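You operate a simulated robot arm through the tools that you are given. There is no shell and no other tool.

You run a simulated robot arm. Do the job below in one go: nothing can be reset, and whatever is moved stays where it is left.

JOB
Tidy the tiered table: yellow and green pegs into the open jar, tin into the lidded case, its lid shut.
Fine: the blue peg stays on the bottom shelf.

The check looks at the end state, three seconds after you hand in, the way a careful person would. Anything else that was tipped, shoved, dropped, spilled or broken makes it a failure. Lids that push on must go on centred and level and be pressed home; caps that screw on are set level and turned clockwise until they are tight.

ROBOT AND FRAMES
A 6-joint arm with a three-finger gripper, fixed in place. Base frame: the origin is on the floor under the middle of its stand, x ahead of it, y to its left, z up. Readings come in mm, degrees, newtons and seconds.
It reaches about 1213 mm from its shoulder. Its first joint turns from -166.0 to 166.0 degrees. Payload 4.89 kg.
The TCP is the grasp point between the finger pads, 30 mm short of the fingertips. In the tool frame z runs along the fingers and y along their closing line. The gripper opens to 164 mm; its body begins 125 mm behind the TCP.
Orientation is that of the tool frame in the base frame, as [roll, pitch, yaw] about the fixed x, y, z axes, in that order (R = Rz(yaw) Ry(pitch) Rx(roll)). With the fingers straight down and closing along the base's y, the tool's x points along the base's -x, its y along +y and its z along -z.

CONTROLS
- The arm moves only by the tool step_arm. Its argument "plan" is a list of rows, each a list of 7 numbers: the shift along the base's x, y, z in mm, then the turn, a rotation vector about the base's x, y, z in degrees, then the finger opening in mm, from 0 to 164. In form: [[tx, ty, tz, wx, wy, wz, jaw], ...]. A call has 1 to 20 rows; each row is the pose to reach, as a shift and turn from the pose commanded when the call began. Rows are played at 5 a second. More than 50 mm and 8.6 degrees between two rows, or a gripper value outside its range, and nothing of the call is played. A pose out of reach is approached as far as the arm can. The call stops where the force on the tool passes 40 N (or 10 N more than at its start, if that is more) or the arm is blocked; 0.2 s more then pass. The fingers move at their own pace (about 108 mm/s each) and stop on an object; they squeeze with about 39 N. The grip force told is the motor's: it shows also when the fingers shut on nothing. Time passes only in rows, and 0.2 s behind the last, so rows that repeat a pose let the fingers close. The reply holds the time, the measured pose of the TCP, the force on the tool along the base axes, the opening and the grip force, in the units named above and with some noise, with the torque about the TCP (base axes, N m) and any sound that the robot's microphone picked up.
- Cameras (640 x 400 px; columns grow to the right, rows downward): "scene" is fixed at [219.7, 500.8, 1573.5]; the picture's right is [-0.51, -0.86, 0.00], its down [-0.65, 0.39, -0.66] and it looks along [0.56, -0.34, -0.76] (base axes); focal length 356 px, centre (320, 200). "wrist" rides on the gripper at [76, -2, -152] in the tool frame; the picture's right is [0.02, 1.00, 0.00], its down [-0.88, 0.02, -0.47] and it looks along [-0.47, 0.01, 0.88] (tool axes); focal length 247 px, centre (320, 200). There is no depth. A picture from a camera that has moved, and an enlarged one, comes with that camera's place and axes in the base frame and with its lens.
- grab_frame(camera): a new picture of that camera. It takes no simulated time.
- slide_trunk(by): moves the trunk up (or, below 0, down) by that many mm; the arm rides with it, the base frame stays. It gives what a move gives, with no picture.
- close_up(camera, box): a new picture of the part [left, top, right, bottom] of that camera's present view, enlarged. It takes no simulated time.
- job_done(): hands the job in; it is judged then, once.

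Places have to be worked out from the pictures, the camera data and where the tool is seen. Open the gripper and draw the arm clear of the work before you hand the job in, unless the task says otherwise.

The tools are called after "Request:" as name(argument=value, ...) on one line, values as JSON. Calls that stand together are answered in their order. step_arm: Moves the arm, as the interface text tells. Its arguments: {"type":"object","properties":{"plan":{"type":"array"}},"required":["plan"]} The other tools are called the same way: slide_trunk (by) moves the trunk up or down; grab_frame (camera) takes a picture; close_up (camera, box) takes an enlarged picture of a part of a camera's view; job_done () hands the job in.

At the start:

```text
t: 0.0
tcp_pos: [593.3, 214.5, 1150.5]
tool_rot: [180.0, 0.0, 179.9]
wrist_force: [0.4, 0.4, -0.2]
ft_torque: [0.02, -0.02, -0.01]
width: 163.9
grasp_force: 0.0
trunk travel left (down, up): [-175.0, 215.0]
```

scene: 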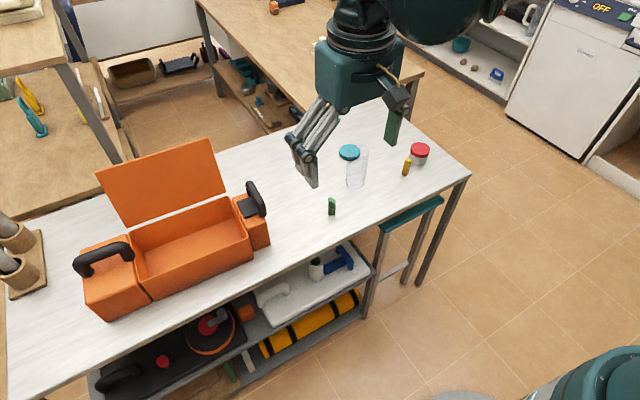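
wrist: 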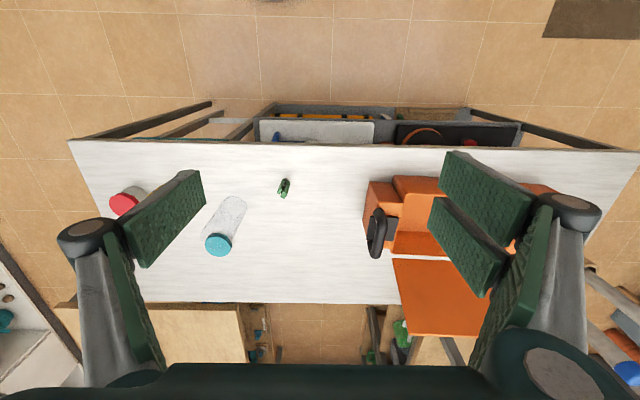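

I see a table with an orange toolbox-like case (lid open), a clear jar with a teal lid, a jar with a red lid, a green peg, and a yellow peg. I'll enlarge the pictures to identify everything before moving.

Request:
close_up(camera="scene", box=[280, 100, 480, 225])

Request:
close_up(camera="scene", box=[60, 120, 300, 330])

Request:
close_up(camera="scene", box=[90, 230, 390, 400])

Request:
close_up(camera="wrist", box=[60, 90, 320, 310])

Request:
close_up(camera="wrist", box=[320, 90, 640, 350])

```text
3.20 times, centred on (380, 162) of scene
camera zoom: at [219.7, 500.8, 1573.5], right [-0.51, -0.86, 0.0], down [-0.65, 0.39, -0.66], along [0.56, -0.34, -0.76], focal length 1141 px, centre (128, 320)
```

zoom: 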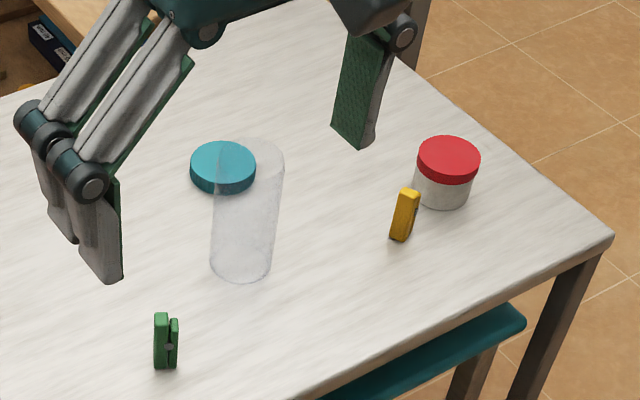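

```text
1.90 times, centred on (180, 225) of scene
camera zoom: at [219.7, 500.8, 1573.5], right [-0.51, -0.86, 0.0], down [-0.65, 0.39, -0.66], along [0.56, -0.34, -0.76], focal length 679 px, centre (587, 152)
```

zoom: 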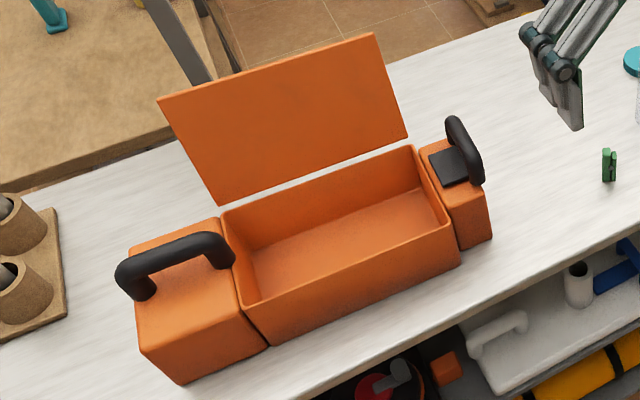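

```text
2.13 times, centred on (240, 315) of scene
camera zoom: at [219.7, 500.8, 1573.5], right [-0.51, -0.86, 0.0], down [-0.65, 0.39, -0.66], along [0.56, -0.34, -0.76], focal length 761 px, centre (491, -45)
```

zoom: 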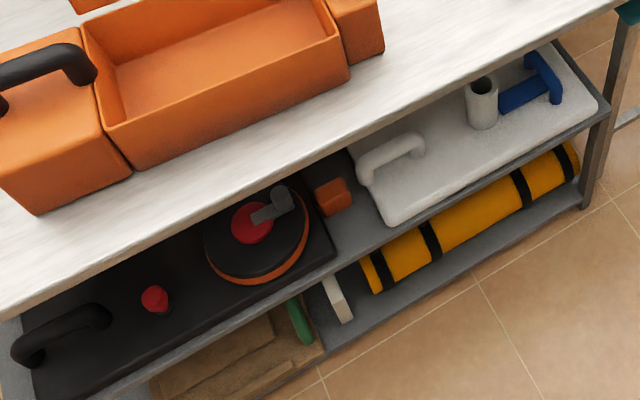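

```text
1.82 times, centred on (190, 200) of wrist
camera zoom: at [517.0, 212.0, 1302.7], right [-0.02, 1.0, 0.0], down [0.88, 0.02, 0.47], along [0.47, 0.01, -0.88], focal length 449 px, centre (556, 200)
```

zoom: 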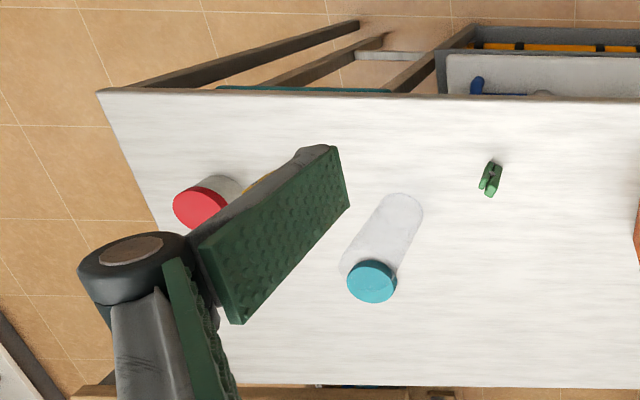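

```text
1.54 times, centred on (480, 220) of wrist
camera zoom: at [517.0, 212.0, 1302.7], right [-0.02, 1.0, 0.0], down [0.88, 0.02, 0.47], along [0.47, 0.01, -0.88], focal length 380 px, centre (74, 169)
```

zoom: 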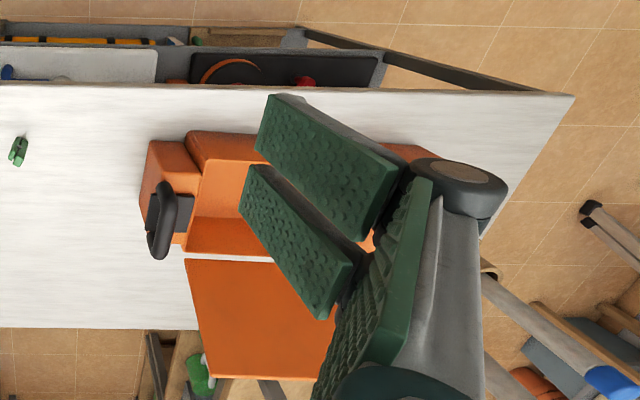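

The teal lid lies beside or behind the clear jar, so the clear jar looks open, and the red-lidded pot may be the tin. I'll move the arm high up and to the right for a better wrist view of the jar, pegs and pot.

Request:
step_arm(plan=[[25, -45, 0, 0, 0, 0, 164], [50, -90, 0, 0, 0, 0, 164], [75, -135, 0, 0, 0, 0, 164], [100, -180, 0, 0, 0, 0, 164], [110, -225, 0, 0, 0, 0, 164], [110, -265, 0, 0, 0, 0, 164], [110, -265, 0, 0, 0, 0, 164]])

Request:
grab_frame(camera="wrist")

Request:
grab_frame(camera="scene")

```text
refused: row 1 steps farther than a row can; nothing moved
```

```text
taken
camera wrist: at [517.0, 212.0, 1302.7], right [-0.02, 1.0, 0.0], down [0.88, 0.02, 0.47], along [0.47, 0.01, -0.88], focal length 247 px, centre (320, 200)
```

wrist: 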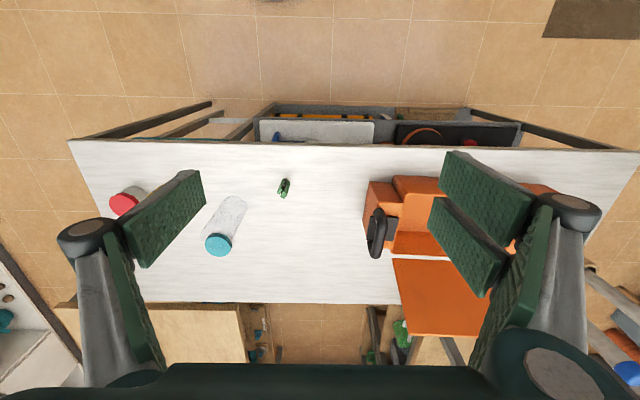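

```text
taken
```

scene: 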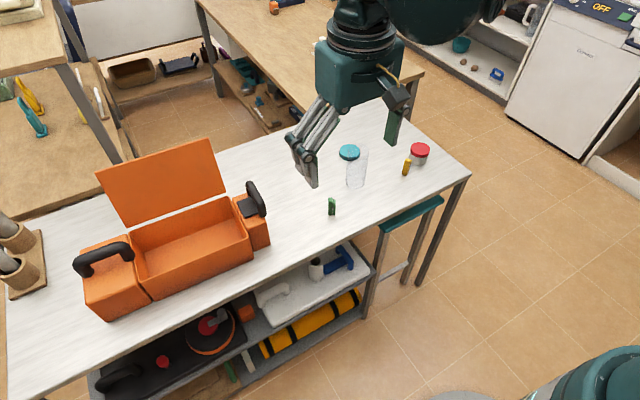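

The first row was slightly over 50 mm, so nothing moved. I'll repeat the move with smaller steps.

Request:
step_arm(plan=[[18, -44, 0, 0, 0, 0, 164], [36, -88, 0, 0, 0, 0, 164], [54, -132, 0, 0, 0, 0, 164], [72, -176, 0, 0, 0, 0, 164], [90, -220, 0, 0, 0, 0, 164], [108, -264, 0, 0, 0, 0, 164], [108, -264, 0, 0, 0, 0, 164]])

Request:
grab_frame(camera="wrist")

Request:
grab_frame(camera="scene")

```text
t: 1.6
tcp_pos: [701.1, -51.2, 1151.9]
tool_rot: [-179.9, -0.1, -180.0]
wrist_force: [0.7, -0.2, -0.6]
ft_torque: [0.02, 0.07, -0.03]
width: 163.9
grasp_force: 0.0
trunk travel left (down, up): [-175.0, 215.0]
```

```text
taken
camera wrist: at [624.8, -52.5, 1303.5], right [-0.02, 1.0, 0.0], down [0.88, 0.02, 0.47], along [0.47, 0.01, -0.88], focal length 247 px, centre (320, 200)
```

wrist: 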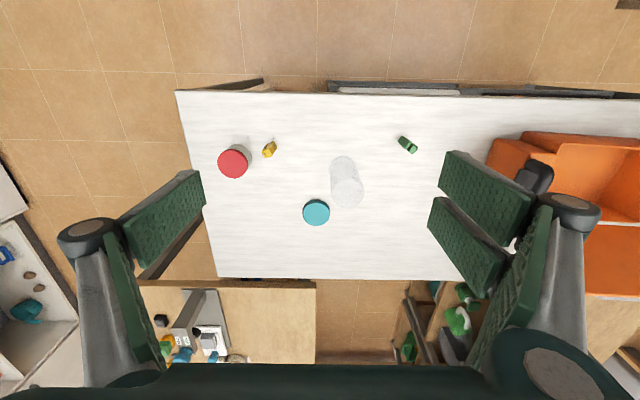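

```text
taken
```

scene: 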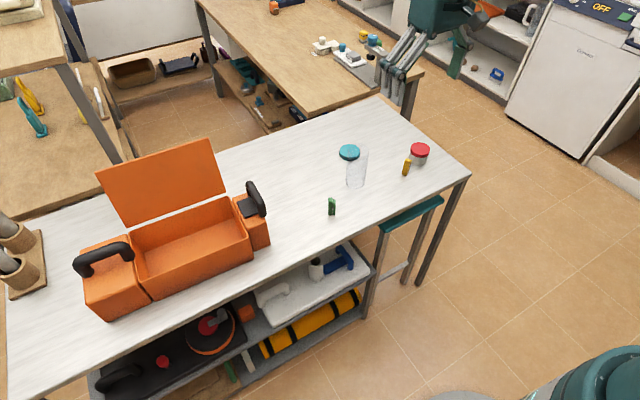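

Request:
close_up(camera="wrist", box=[190, 110, 450, 270])

Request:
close_up(camera="scene", box=[310, 130, 450, 220])

Request:
close_up(camera="scene", box=[80, 230, 400, 400])

```text
2.46 times, centred on (320, 190) of wrist
camera zoom: at [624.8, -52.5, 1303.5], right [-0.02, 1.0, 0.0], down [0.88, 0.02, 0.47], along [0.47, 0.01, -0.88], focal length 608 px, centre (320, 225)
```

zoom: 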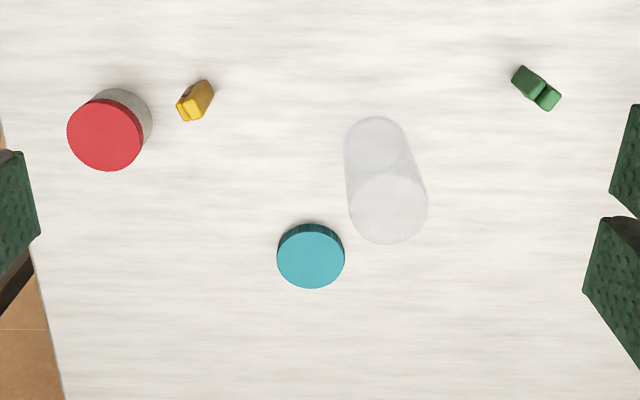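

```text
4.44 times, centred on (380, 175) of scene
camera zoom: at [219.7, 500.8, 1573.5], right [-0.51, -0.86, 0.0], down [-0.65, 0.39, -0.66], along [0.56, -0.34, -0.76], focal length 1584 px, centre (53, 311)
```

zoom: 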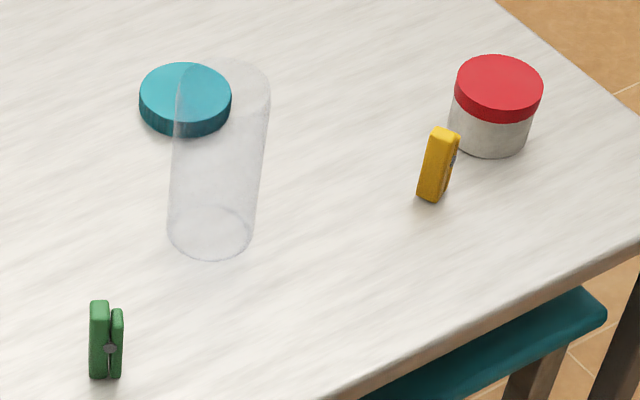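

```text
2.00 times, centred on (240, 315) of scene
camera zoom: at [219.7, 500.8, 1573.5], right [-0.51, -0.86, 0.0], down [-0.65, 0.39, -0.66], along [0.56, -0.34, -0.76], focal length 713 px, centre (480, -30)
```

zoom: 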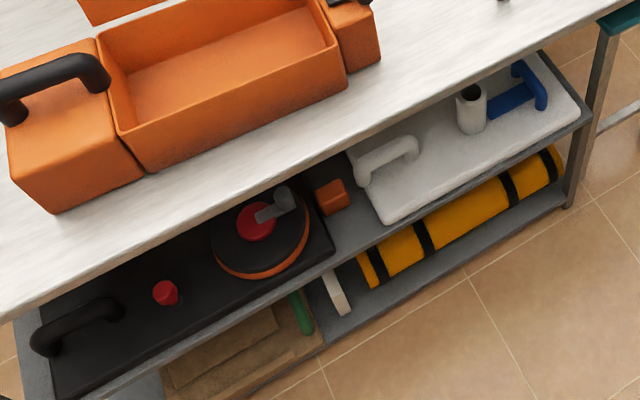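

The objects on the table are now clear: green and yellow pegs standing upright, the clear open jar (about 60 mm wide, rim near z 885), its teal lid on the table, and the red-topped tin. Next I move over the green peg, closer, to measure it.

Request:
step_arm(plan=[[-5, 34, -30, 0, 0, 0, 164], [-10, 68, -60, 0, 0, 0, 164], [-15, 102, -90, 0, 0, 0, 164], [-20, 136, -120, 0, 0, 0, 164], [-25, 170, -150, 0, 0, 0, 164], [-25, 170, -150, 0, 0, 0, 164]])

Request:
grab_frame(camera="wrist")

Request:
grab_frame(camera="scene")

```text
t: 3.0
tcp_pos: [675.9, 120.2, 1001.2]
tool_rot: [-180.0, -0.1, 180.0]
wrist_force: [1.0, 0.1, -0.2]
ft_torque: [0.02, 0.03, 0.01]
width: 163.9
grasp_force: 0.0
trunk travel left (down, up): [-175.0, 215.0]
```

```text
taken
camera wrist: at [599.7, 118.1, 1153.0], right [-0.02, 1.0, 0.0], down [0.88, 0.02, 0.47], along [0.47, 0.01, -0.88], focal length 247 px, centre (320, 200)
```

wrist: 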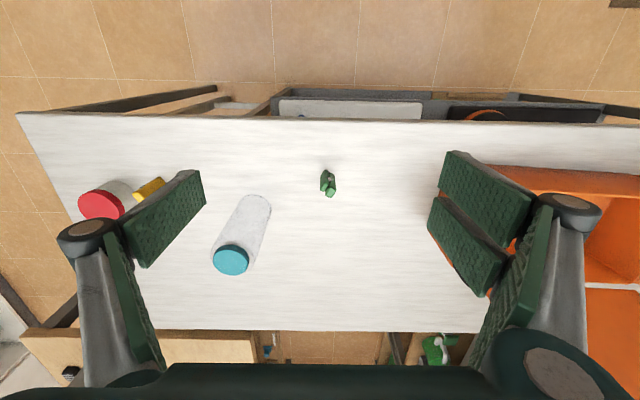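

```text
taken
```

scene: 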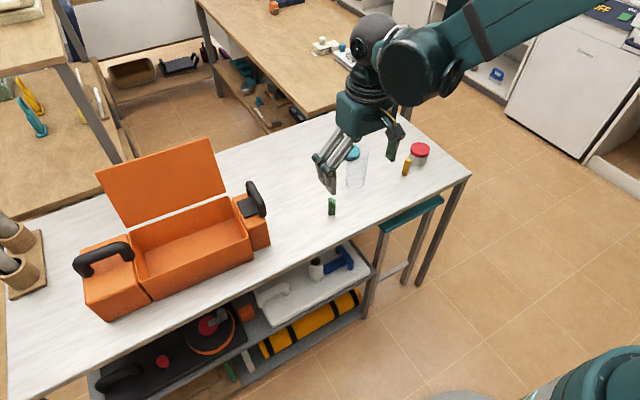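

Request:
close_up(camera="wrist", box=[270, 150, 390, 225])

Request:
close_up(camera="wrist", box=[420, 140, 600, 310])

Request:
close_up(camera="scene", box=[300, 90, 440, 220])

```text
5.33 times, centred on (330, 188) of wrist
camera zoom: at [599.7, 118.1, 1153.0], right [-0.02, 1.0, 0.0], down [0.88, 0.02, 0.47], along [0.47, 0.01, -0.88], focal length 1317 px, centre (267, 267)
```

zoom: 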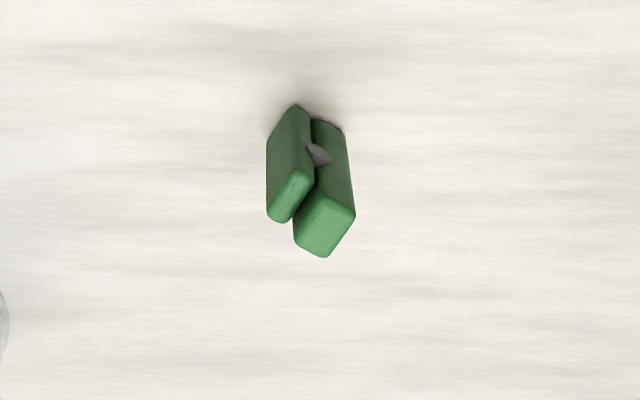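

```text
2.35 times, centred on (510, 225) of wrist
camera zoom: at [599.7, 118.1, 1153.0], right [-0.02, 1.0, 0.0], down [0.88, 0.02, 0.47], along [0.47, 0.01, -0.88], focal length 581 px, centre (-127, 141)
```

zoom: 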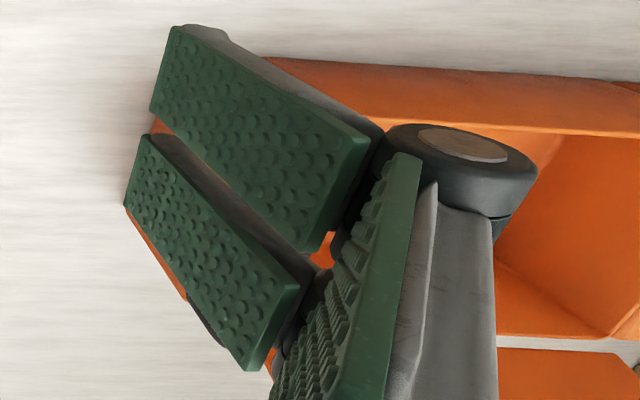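

```text
3.08 times, centred on (370, 155) of scene
camera zoom: at [219.7, 500.8, 1573.5], right [-0.51, -0.86, 0.0], down [-0.65, 0.39, -0.66], along [0.56, -0.34, -0.76], focal length 1097 px, centre (166, 338)
```

zoom: 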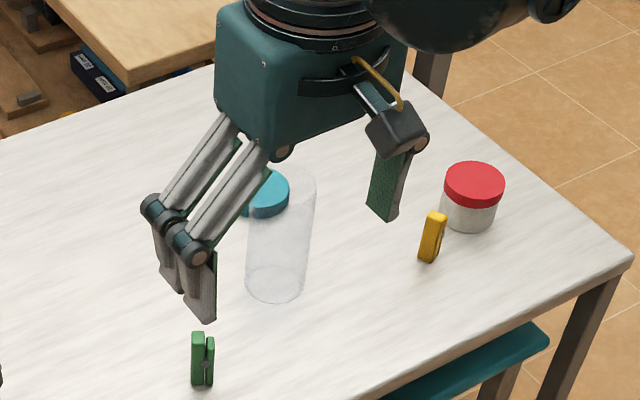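

The green peg stands upright with its centre near (763, 133) and its top near z 815; the legs are separated along a line about 63° from base x. I'll turn the tool −27°, narrow the jaw and hover above it to check alignment.

Request:
step_arm(plan=[[18, 3, -10, 0, 0, -6, 150], [36, 6, -25, 0, 0, -12, 130], [54, 9, -45, 0, 0, -18, 110], [72, 11, -65, 0, 0, -24, 90], [87.5, 12.7, -90, 0, 0, -27, 80], [87.5, 12.7, -90, 0, 0, -27, 80]])

Request:
grab_frame(camera="wrist")

Request:
close_up(camera="scene", box=[270, 100, 430, 225])

```text
t: 4.4
tcp_pos: [762.7, 132.7, 909.6]
tool_rot: [179.9, 0.0, 153.0]
wrist_force: [0.6, 0.5, 0.7]
ft_torque: [0.0, 0.07, -0.02]
width: 79.8
grasp_force: 0.2
trunk travel left (down, up): [-175.0, 215.0]
```

```text
taken
camera wrist: at [694.9, 165.6, 1062.1], right [0.44, 0.9, 0.0], down [0.79, -0.38, 0.47], along [0.43, -0.21, -0.88], focal length 247 px, centre (320, 200)
```

wrist: 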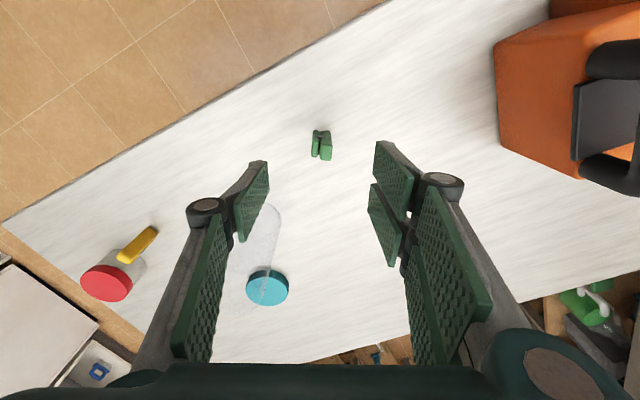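

```text
3.20 times, centred on (350, 162) of scene
camera zoom: at [219.7, 500.8, 1573.5], right [-0.51, -0.86, 0.0], down [-0.65, 0.39, -0.66], along [0.56, -0.34, -0.76], focal length 1141 px, centre (224, 320)
```

zoom: 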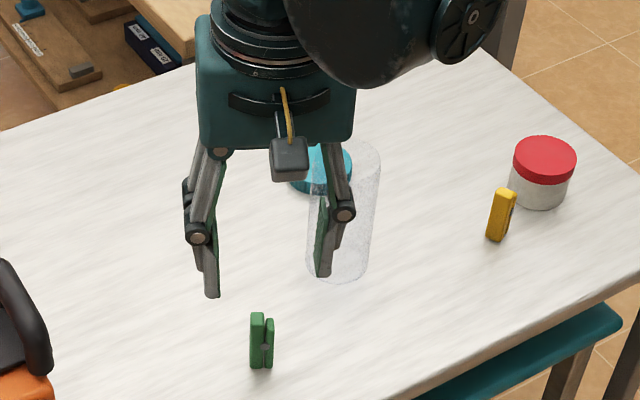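

The peg appears centred between the fingers. I'll zoom in to verify fore-aft alignment before descending.

Request:
close_up(camera="wrist", box=[280, 110, 370, 180])

```text
5.71 times, centred on (325, 145) of wrist
camera zoom: at [694.9, 165.6, 1062.1], right [0.44, 0.9, 0.0], down [0.79, -0.38, 0.47], along [0.43, -0.21, -0.88], focal length 1411 px, centre (291, 514)
```

zoom: 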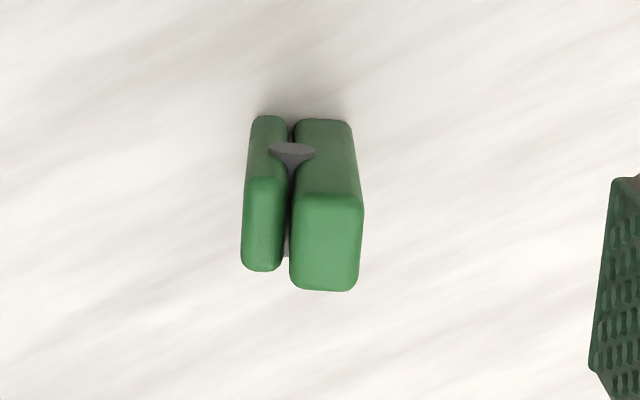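

Peg faces are square to the jaw and centred within about 1 mm. I descend so the fingertips overlap the top ~27 mm of the peg, then close.

Request:
step_arm(plan=[[0, 0, -30, 0, 0, 0, 80], [0, 0, -60, 0, 0, 0, 80], [0, 0, -80, 0, 0, 0, 80], [0, 0, -92, 0, 0, 0, 80], [0, 0, -92, 0, 0, 0, 80]])

Request:
grab_frame(camera="wrist")

Request:
close_up(camera="scene", box=[290, 130, 390, 225])

```text
t: 5.6
tcp_pos: [763.4, 133.3, 818.8]
tool_rot: [-180.0, 0.1, 153.1]
wrist_force: [-0.1, -0.6, -0.2]
ft_torque: [0.01, 0.04, 0.02]
width: 80.0
grasp_force: 0.0
trunk travel left (down, up): [-175.0, 215.0]
```

```text
taken
camera wrist: at [694.5, 166.0, 970.7], right [0.43, 0.9, 0.0], down [0.79, -0.38, 0.47], along [0.43, -0.21, -0.88], focal length 247 px, centre (320, 200)
```

wrist: 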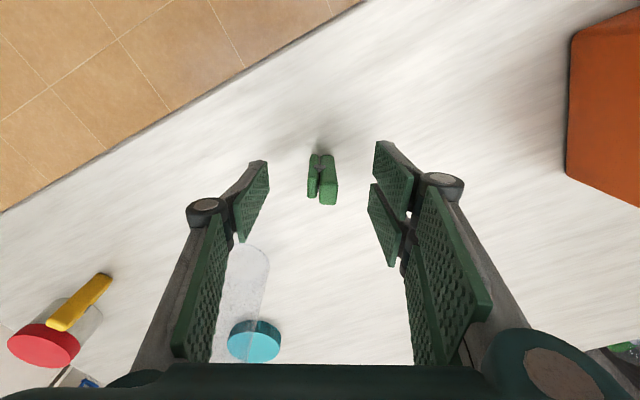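

```text
4.21 times, centred on (340, 178) of scene
camera zoom: at [219.7, 500.8, 1573.5], right [-0.51, -0.86, 0.0], down [-0.65, 0.39, -0.66], along [0.56, -0.34, -0.76], focal length 1501 px, centre (236, 295)
```

zoom: 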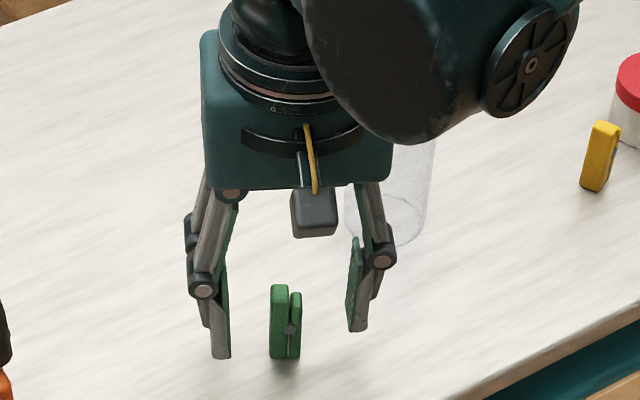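

The fingers straddle the peg symmetrically. Closing now.

Request:
step_arm(plan=[[0, 0, 0, 0, 0, 0, 50], [0, 0, 0, 0, 0, 0, 30], [0, 0, 0, 0, 0, 0, 15], [0, 0, 0, 0, 0, 0, 10], [0, 0, 0, 0, 0, 0, 10]])

Request:
grab_frame(camera="wrist")

Request:
close_up(camera="scene", box=[290, 130, 390, 225])

```text
t: 6.8
tcp_pos: [763.5, 131.4, 819.8]
tool_rot: [180.0, 0.0, 153.0]
wrist_force: [0.4, 0.6, -0.9]
ft_torque: [-0.02, -0.02, -0.04]
width: 20.7
grasp_force: 39.5
trunk travel left (down, up): [-175.0, 215.0]
```

```text
taken
camera wrist: at [694.4, 166.0, 970.9], right [0.43, 0.9, 0.0], down [0.79, -0.38, 0.47], along [0.43, -0.21, -0.88], focal length 247 px, centre (320, 200)
```

wrist: 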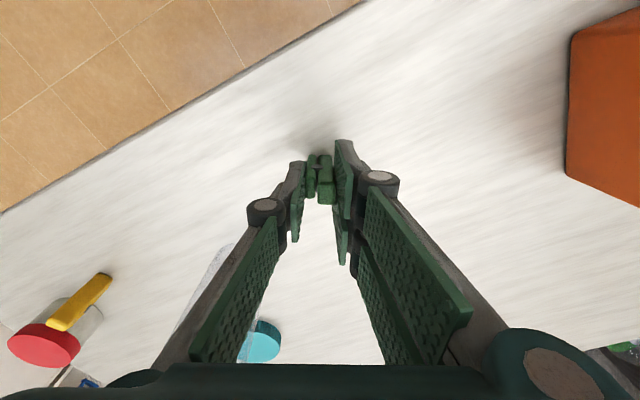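

```text
4.21 times, centred on (340, 178) of scene
camera zoom: at [219.7, 500.8, 1573.5], right [-0.51, -0.86, 0.0], down [-0.65, 0.39, -0.66], along [0.56, -0.34, -0.76], focal length 1501 px, centre (236, 295)
```

zoom: 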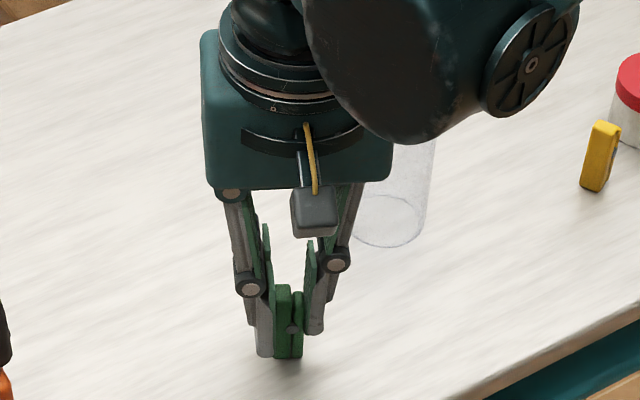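

The peg is gripped at 20.7 mm with full force. I lift it straight up well above the jar's rim height.

Request:
step_arm(plan=[[0, 0, 20, 0, 0, 0, 10], [0, 0, 60, 0, 0, 0, 10], [0, 0, 105, 0, 0, 0, 10], [0, 0, 150, 0, 0, 0, 10], [0, 0, 180, 0, 0, 0, 10], [0, 0, 180, 0, 0, 0, 10]])

Request:
grab_frame(camera="wrist")

Request:
grab_frame(camera="scene")

```text
t: 8.2
tcp_pos: [764.3, 131.8, 998.7]
tool_rot: [180.0, 0.1, 153.0]
wrist_force: [-0.6, 0.2, 0.6]
ft_torque: [0.03, -0.06, 0.06]
width: 20.8
grasp_force: 39.0
trunk travel left (down, up): [-175.0, 215.0]
```

```text
taken
camera wrist: at [694.9, 165.3, 1151.9], right [0.43, 0.9, 0.0], down [0.79, -0.38, 0.47], along [0.43, -0.21, -0.88], focal length 247 px, centre (320, 200)
```

wrist: 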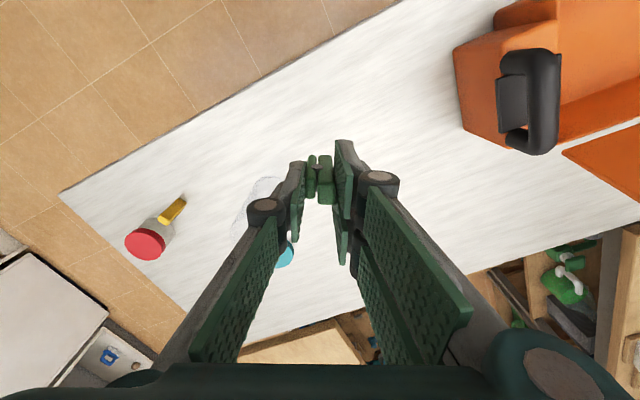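

```text
taken
```

scene: 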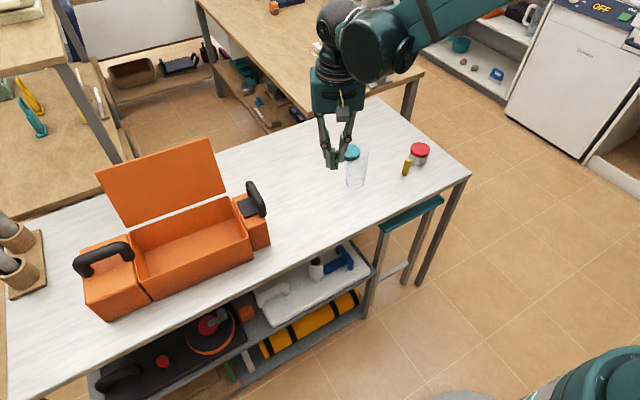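

The peg is held firmly. I move at height to above the jar (estimated axis near x 834, y 5) and check from both cameras.

Request:
step_arm(plan=[[17, -31, 0, 0, 0, 0, 10], [35, -63, 0, 0, 0, 0, 10], [53, -95, 0, 0, 0, 0, 10], [70, -127, 0, 0, 0, 0, 10], [70, -127, 0, 0, 0, 0, 10]])

Request:
grab_frame(camera="wrist")

Request:
close_up(camera="scene", box=[300, 80, 420, 200])

Request:
close_up(camera="wrist", box=[260, 100, 390, 220])

```text
t: 9.4
tcp_pos: [834.3, 4.8, 998.6]
tool_rot: [-179.9, 0.0, 153.0]
wrist_force: [0.7, 0.2, -0.8]
ft_torque: [0.01, 0.05, 0.02]
width: 20.5
grasp_force: 39.1
trunk travel left (down, up): [-175.0, 215.0]
```

```text
taken
camera wrist: at [765.6, 38.5, 1151.5], right [0.43, 0.9, 0.0], down [0.79, -0.38, 0.47], along [0.43, -0.21, -0.88], focal length 247 px, centre (320, 200)
```

wrist: 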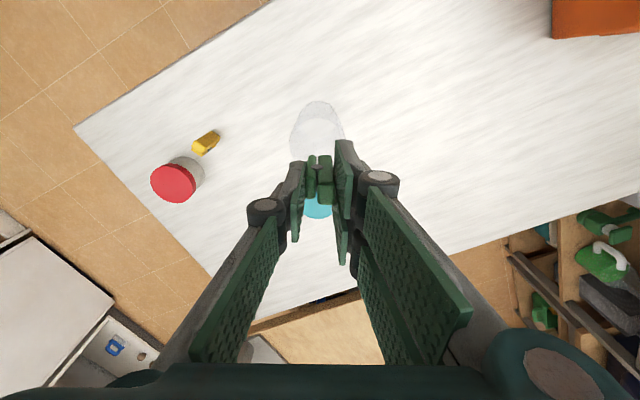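

```text
3.33 times, centred on (360, 140) of scene
camera zoom: at [219.7, 500.8, 1573.5], right [-0.51, -0.86, 0.0], down [-0.65, 0.39, -0.66], along [0.56, -0.34, -0.76], focal length 1188 px, centre (187, 400)
```

zoom: 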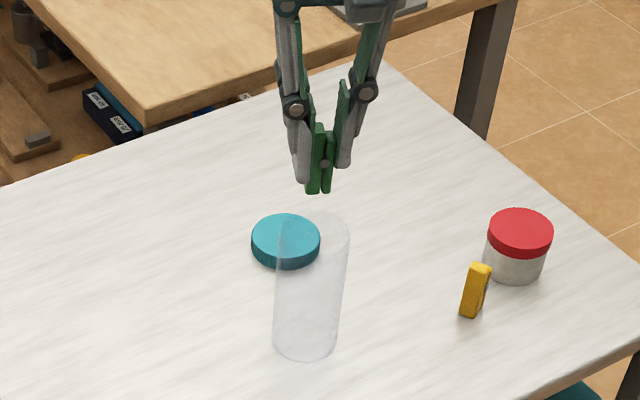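

```text
3.33 times, centred on (325, 160) of wrist
camera zoom: at [765.6, 38.5, 1151.5], right [0.43, 0.9, 0.0], down [0.79, -0.38, 0.47], along [0.43, -0.21, -0.88], focal length 823 px, centre (303, 333)
```

zoom: 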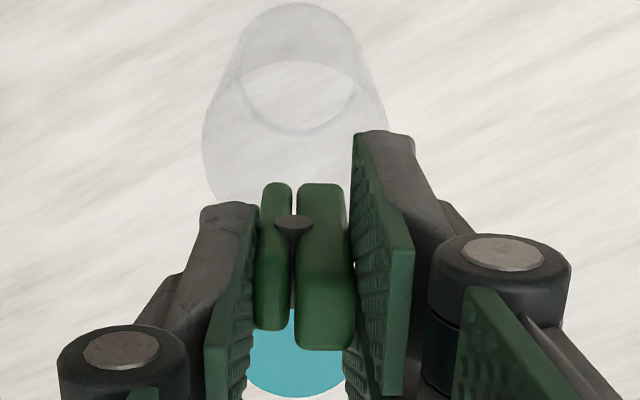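

The jar axis is within about 3 mm of the peg's axis; jar rim is near z 882. I shift slightly (−1.4, −2.7) and lower until the peg's bottom is inside the mouth with fingertips still above the rim.

Request:
step_arm(plan=[[-1.4, -2.7, -15, 0, 0, 0, 10], [-1.4, -2.7, -35, 0, 0, 0, 10], [-1.4, -2.7, -50, 0, 0, 0, 10], [-1.4, -2.7, -62, 0, 0, 0, 10], [-1.4, -2.7, -72, 0, 0, 0, 10], [-1.4, -2.7, -72, 0, 0, 0, 10]])

Request:
close_up(camera="scene", box=[310, 90, 410, 200])

Request:
close_up(camera="wrist", box=[250, 80, 400, 220])

```text
t: 10.8
tcp_pos: [832.2, 2.8, 926.7]
tool_rot: [180.0, 0.0, 153.0]
wrist_force: [0.4, 0.1, -0.5]
ft_torque: [-0.03, 0.01, 0.01]
width: 20.3
grasp_force: 38.6
trunk travel left (down, up): [-175.0, 215.0]
```

```text
3.64 times, centred on (360, 145) of scene
camera zoom: at [219.7, 500.8, 1573.5], right [-0.51, -0.86, 0.0], down [-0.65, 0.39, -0.66], along [0.56, -0.34, -0.76], focal length 1296 px, centre (174, 400)
```

zoom: 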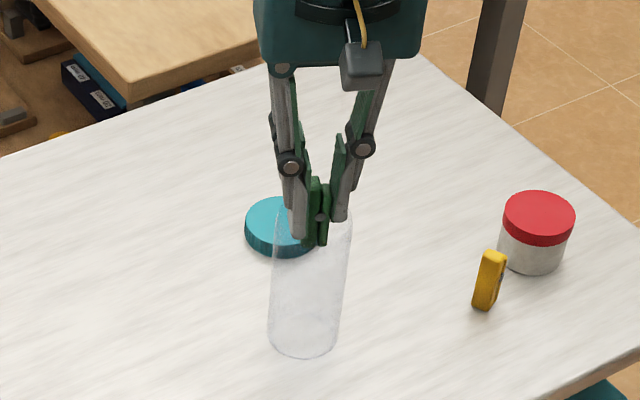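

```text
2.86 times, centred on (325, 150) of wrist
camera zoom: at [763.6, 36.2, 1078.9], right [0.43, 0.9, 0.0], down [0.79, -0.38, 0.47], along [0.43, -0.21, -0.88], focal length 706 px, centre (306, 343)
```

zoom: 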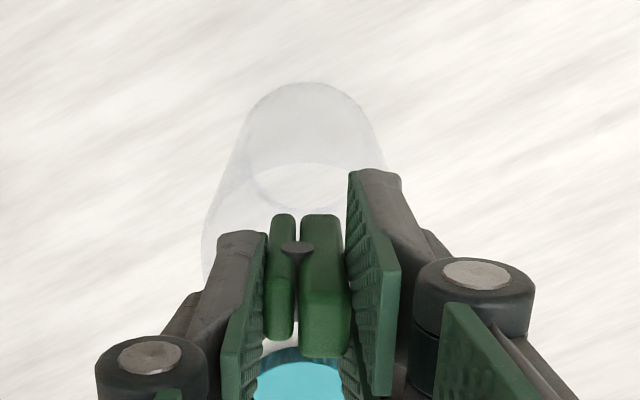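

The peg is inside the mouth, centred within ~3 mm. I lower 5 mm more and open the fingers to let it slide in.

Request:
step_arm(plan=[[1, -0.5, -5, 0, 0, 0, 10], [1, -0.5, -5, 0, 0, 0, 10], [1, -0.5, -5, 0, 0, 0, 30], [1, -0.5, -5, 0, 0, 0, 60], [1, -0.5, -5, 0, 0, 0, 60], [1, -0.5, -5, 0, 0, 0, 60]])

Request:
close_up(camera="scene", box=[310, 90, 410, 200])

Request:
close_up(camera="wrist", box=[250, 80, 400, 220])

```text
t: 11.3
tcp_pos: [832.7, 3.2, 925.5]
tool_rot: [180.0, 0.1, 153.0]
wrist_force: [-3.3, 2.0, 29.5]
ft_torque: [0.59, 0.12, -0.02]
width: 20.6
grasp_force: 39.3
trunk travel left (down, up): [-175.0, 215.0]
stopped in row 2: the force on the tool passed its limit at 43 N (the readings are from after the stop); the commanded pose is now the measured one
```

```text
3.64 times, centred on (360, 145) of scene
camera zoom: at [219.7, 500.8, 1573.5], right [-0.51, -0.86, 0.0], down [-0.65, 0.39, -0.66], along [0.56, -0.34, -0.76], focal length 1296 px, centre (174, 400)
```

zoom: 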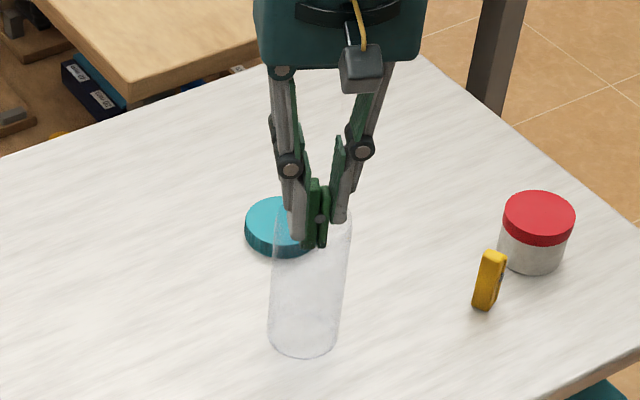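

```text
2.86 times, centred on (325, 150) of wrist
camera zoom: at [763.9, 36.0, 1076.6], right [0.43, 0.9, 0.0], down [0.79, -0.38, 0.47], along [0.43, -0.21, -0.88], focal length 706 px, centre (306, 343)
```

zoom: 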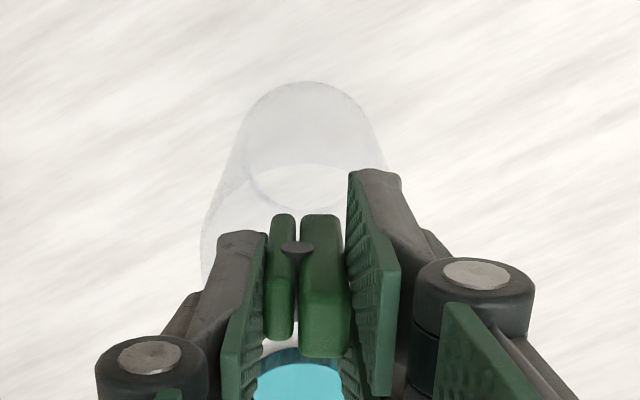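

The move stopped at 43 N: the fingertips touched the rim, so the rim is near z 895, not 882. The jar is still upright; I back up 5 mm and check before releasing.

Request:
step_arm(plan=[[0, 0, 2, 0, 0, 0, 10], [0, 0, 5, 0, 0, 0, 10], [0, 0, 5, 0, 0, 0, 10]])

Request:
close_up(camera="scene", box=[320, 120, 400, 200])

Request:
close_up(camera="wrist", box=[250, 80, 400, 220])

```text
t: 12.1
tcp_pos: [833.1, 2.9, 927.7]
tool_rot: [-180.0, 0.0, 153.0]
wrist_force: [0.3, 0.9, -0.6]
ft_torque: [0.03, -0.03, 0.01]
width: 20.7
grasp_force: 38.7
trunk travel left (down, up): [-175.0, 215.0]
```

```text
5.00 times, centred on (360, 160) of scene
camera zoom: at [219.7, 500.8, 1573.5], right [-0.51, -0.86, 0.0], down [-0.65, 0.39, -0.66], along [0.56, -0.34, -0.76], focal length 1783 px, centre (120, 400)
```

zoom: 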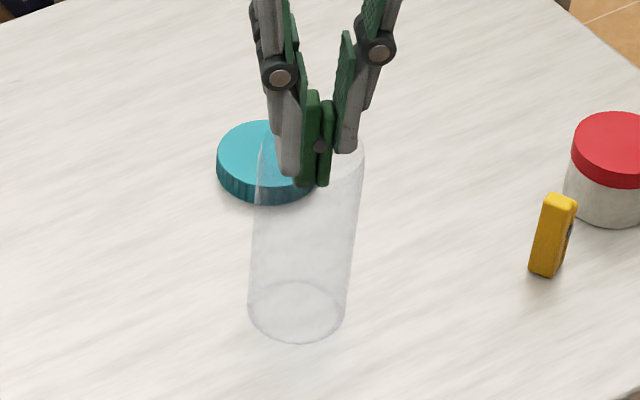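

```text
2.86 times, centred on (325, 150) of wrist
camera zoom: at [764.6, 35.8, 1079.7], right [0.43, 0.9, 0.0], down [0.79, -0.38, 0.47], along [0.43, -0.21, -0.88], focal length 706 px, centre (306, 343)
```

zoom: 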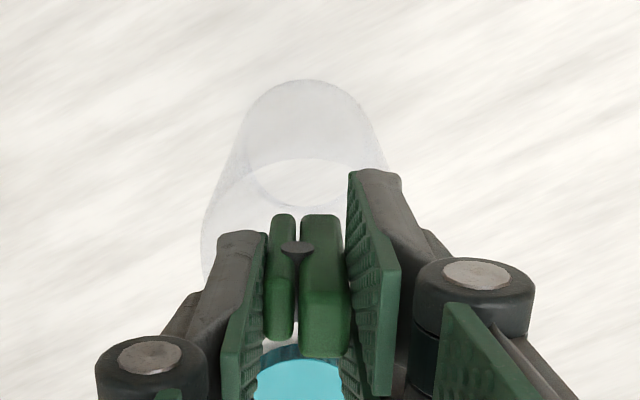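

Force is back to zero and the jar is upright, with the peg about 25 mm inside the mouth. I raise 3 mm more for clearance and open the fingers.

Request:
step_arm(plan=[[0, 0, 3, 0, 0, 0, 10], [0, 0, 3, 0, 0, 0, 10], [0, 0, 3, 0, 0, 0, 35], [0, 0, 3, 0, 0, 0, 55], [0, 0, 3, 0, 0, 0, 55], [0, 0, 3, 0, 0, 0, 55]])

Request:
close_up(camera="scene", box=[320, 120, 400, 200])

Request:
close_up(camera="wrist", box=[250, 80, 400, 220])

```text
t: 13.5
tcp_pos: [833.8, 2.0, 931.0]
tool_rot: [-180.0, 0.0, 153.0]
wrist_force: [-1.1, 0.0, 0.3]
ft_torque: [0.02, 0.01, 0.02]
width: 54.7
grasp_force: 0.0
trunk travel left (down, up): [-175.0, 215.0]
```

```text
5.00 times, centred on (360, 160) of scene
camera zoom: at [219.7, 500.8, 1573.5], right [-0.51, -0.86, 0.0], down [-0.65, 0.39, -0.66], along [0.56, -0.34, -0.76], focal length 1783 px, centre (120, 400)
```

zoom: 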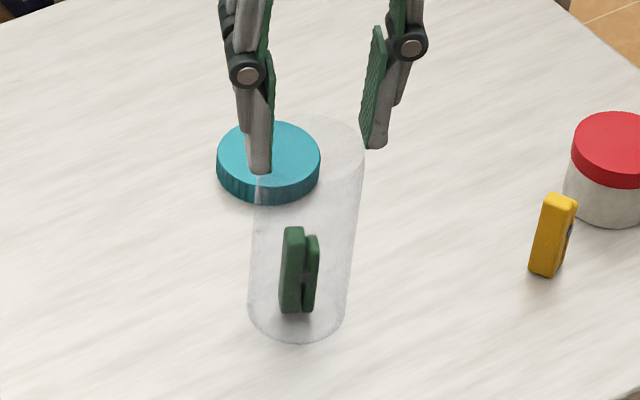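

```text
2.86 times, centred on (325, 150) of wrist
camera zoom: at [764.5, 36.0, 1082.9], right [0.43, 0.9, 0.0], down [0.79, -0.38, 0.47], along [0.43, -0.21, -0.88], focal length 706 px, centre (306, 343)
```

zoom: 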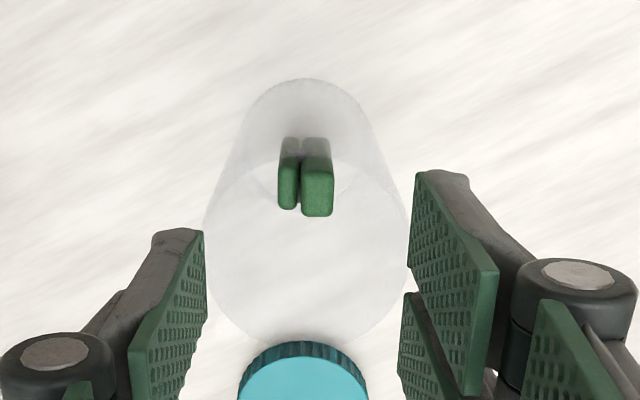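

The green peg is standing inside the jar and the jar is undisturbed. I rise straight up, then move toward the yellow peg, turning the tool back to straight for a measuring view.

Request:
step_arm(plan=[[0, 0, 40, 0, 0, 0, 55], [0, 0, 85, 0, 0, 0, 60], [-15, -25, 100, 0, 0, 5, 60], [-35, -60, 95, 0, 0, 11, 60], [-55, -95, 85, 0, 0, 17, 60], [-75, -130, 70, 0, 0, 23, 60], [-94, -152, 50, 0, 0, 27, 60], [-94, -152, 50, 0, 0, 27, 60]])

Request:
grab_frame(camera="wrist")

Request:
grab_frame(camera="scene")

```text
t: 15.3
tcp_pos: [738.3, -149.8, 980.8]
tool_rot: [-179.9, 0.1, -179.9]
wrist_force: [0.1, -0.1, 0.2]
ft_torque: [0.01, -0.01, 0.0]
width: 60.0
grasp_force: 0.0
trunk travel left (down, up): [-175.0, 215.0]
```

```text
taken
camera wrist: at [662.7, -151.4, 1133.5], right [-0.02, 1.0, 0.0], down [0.88, 0.02, 0.47], along [0.47, 0.01, -0.88], focal length 247 px, centre (320, 200)
```

wrist: 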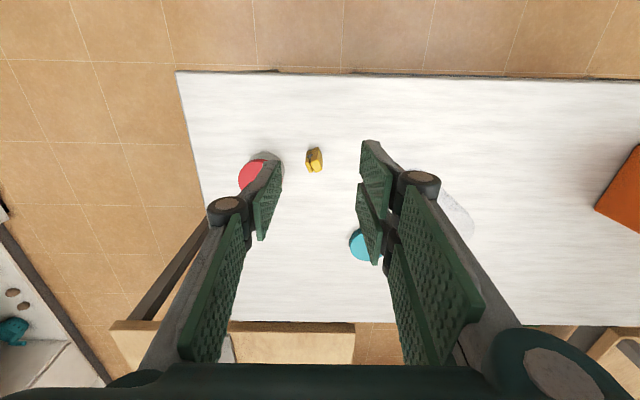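

```text
taken
```

scene: 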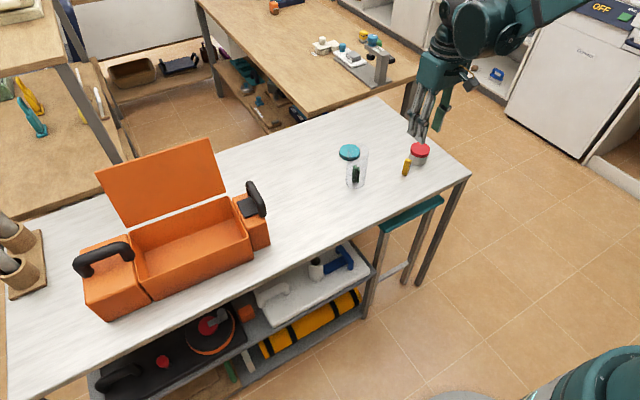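

Request:
close_up(camera="wrist", box=[230, 130, 360, 200])

Request:
close_up(camera="wrist", box=[295, 140, 335, 180])

Request:
close_up(camera="scene", box=[385, 130, 445, 190])

```text
4.92 times, centred on (295, 165) of wrist
camera zoom: at [662.7, -151.4, 1133.5], right [-0.02, 1.0, 0.0], down [0.88, 0.02, 0.47], along [0.47, 0.01, -0.88], focal length 1216 px, centre (443, 372)
```

zoom: 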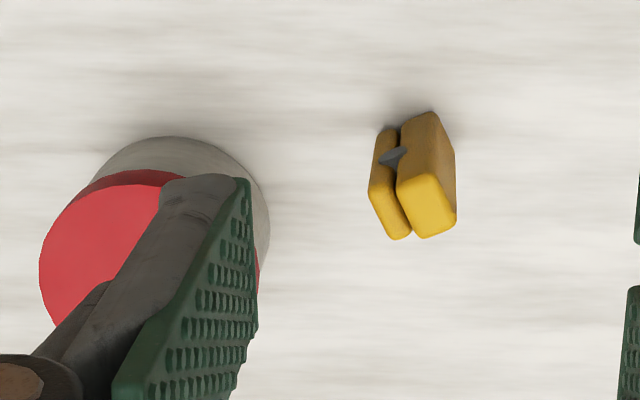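

```text
10.00 times, centred on (315, 160) of wrist
camera zoom: at [662.7, -151.4, 1133.5], right [-0.02, 1.0, 0.0], down [0.88, 0.02, 0.47], along [0.47, 0.01, -0.88], focal length 2470 px, centre (370, 600)
```

zoom: 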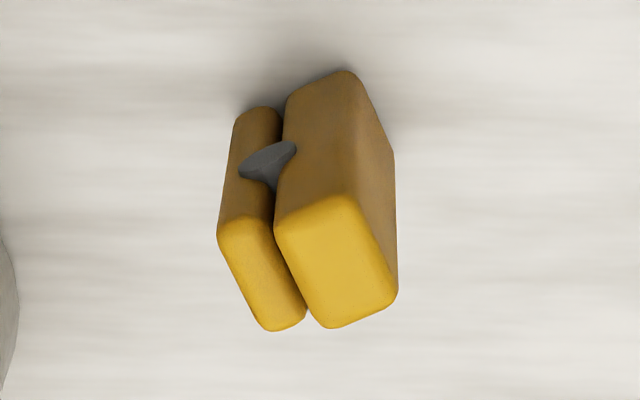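

```text
6.67 times, centred on (415, 160) of scene
camera zoom: at [219.7, 500.8, 1573.5], right [-0.51, -0.86, 0.0], down [-0.65, 0.39, -0.66], along [0.56, -0.34, -0.76], focal length 2377 px, centre (-313, 467)
```

zoom: 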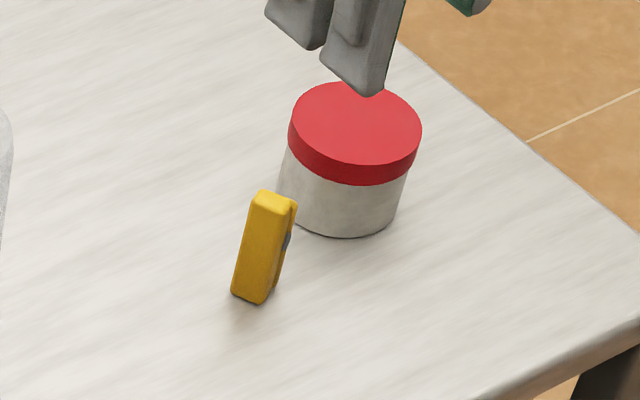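

The yellow peg stands upright with centre near (782, −158); its leg-separation line points at the tin, so I'll grip it across the other (17 mm) direction with the tool turned −65° to keep the fingers clear of the tin. Moving to hover above it.

Request:
step_arm(plan=[[6, -1, -10, 0, 0, -8, 60], [12, -2, -20, 0, 0, -16, 60], [18, -3, -30, 0, 0, -24, 60], [24, -4, -40, 0, 0, -32, 60], [30, -6, -50, 0, 0, -40, 60], [36, -7, -60, 0, 0, -48, 60], [41, -8, -70, 0, 0, -56, 60], [43.5, -8.5, -78, 0, 0, -64, 60], [43.5, -8.5, -78, 0, 0, -65, 60], [43.5, -8.5, -78, 0, 0, -65, 60]])

Request:
grab_frame(camera="wrist")

Request:
close_up(camera="wrist", box=[270, 100, 370, 180])

Request:
close_up(camera="scene", box=[350, 80, 470, 200])

```text
t: 17.5
tcp_pos: [782.5, -157.5, 902.3]
tool_rot: [179.9, 0.0, 115.1]
wrist_force: [-0.3, 0.6, -0.8]
ft_torque: [0.01, 0.01, 0.03]
width: 60.1
grasp_force: 0.1
trunk travel left (down, up): [-175.0, 215.0]
```

```text
taken
camera wrist: at [749.3, -89.2, 1054.8], right [0.9, 0.44, 0.0], down [0.39, -0.79, 0.47], along [0.21, -0.42, -0.88], focal length 247 px, centre (320, 200)
```

wrist: 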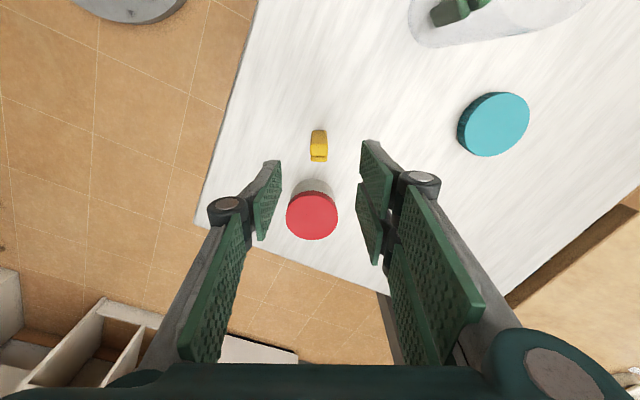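

```text
5.00 times, centred on (320, 140) of wrist
camera zoom: at [749.3, -89.2, 1054.8], right [0.9, 0.44, 0.0], down [0.39, -0.79, 0.47], along [0.21, -0.42, -0.88], focal length 1235 px, centre (320, 500)
```

zoom: 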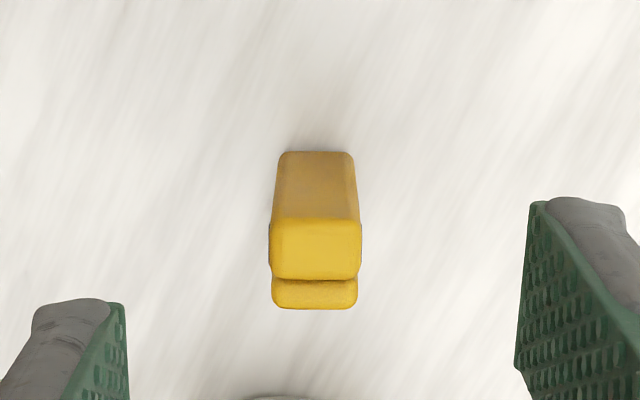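

```text
3.33 times, centred on (410, 140) of scene
camera zoom: at [219.7, 500.8, 1573.5], right [-0.51, -0.86, 0.0], down [-0.65, 0.39, -0.66], along [0.56, -0.34, -0.76], focal length 1188 px, centre (20, 400)
```

zoom: 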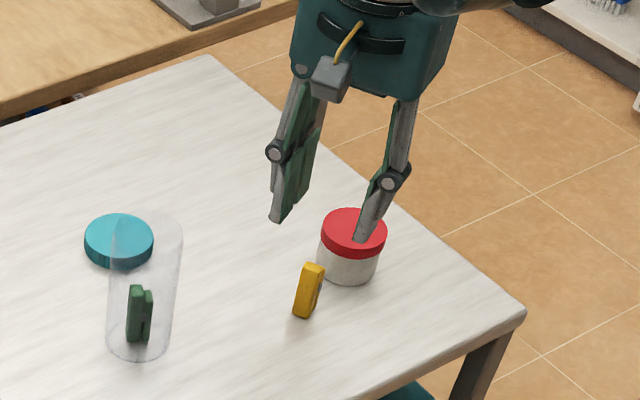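

Peg is square to the jaw and nearly centred; fingers will clear the tin by over 15 mm. Descending with a −1.4/−0.6 mm correction and then closing.

Request:
step_arm(plan=[[-1.4, -0.6, -30, 0, 0, 0, 55], [-1.4, -0.6, -60, 0, 0, 0, 50], [-1.4, -0.6, -75, 0, 0, 0, 50], [-1.4, -0.6, -82, 0, 0, 0, 50], [-1.4, -0.6, -82, 0, 0, 0, 50]])

Request:
grab_frame(camera="wrist")

Request:
close_up(camera="scene", box=[370, 110, 450, 190])

```text
t: 18.7
tcp_pos: [781.9, -159.0, 820.0]
tool_rot: [179.9, 0.0, 115.1]
wrist_force: [0.6, 0.3, -1.0]
ft_torque: [0.0, 0.03, -0.01]
width: 50.0
grasp_force: 0.2
trunk travel left (down, up): [-175.0, 215.0]
```

```text
taken
camera wrist: at [747.7, -90.0, 972.6], right [0.9, 0.44, 0.0], down [0.39, -0.79, 0.47], along [0.21, -0.42, -0.88], focal length 247 px, centre (320, 200)
```

wrist: 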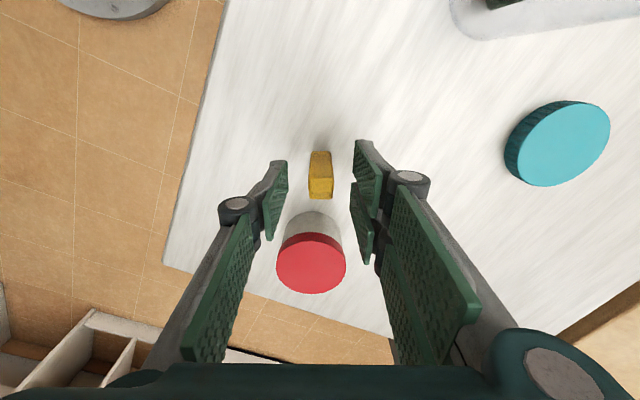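

```text
5.00 times, centred on (410, 150) of scene
camera zoom: at [219.7, 500.8, 1573.5], right [-0.51, -0.86, 0.0], down [-0.65, 0.39, -0.66], along [0.56, -0.34, -0.76], focal length 1783 px, centre (-130, 450)
```

zoom: 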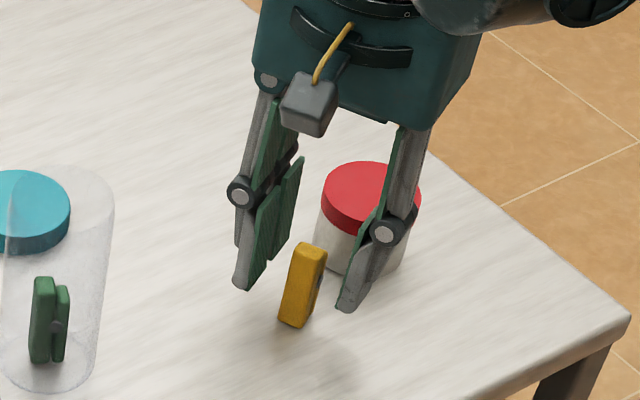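

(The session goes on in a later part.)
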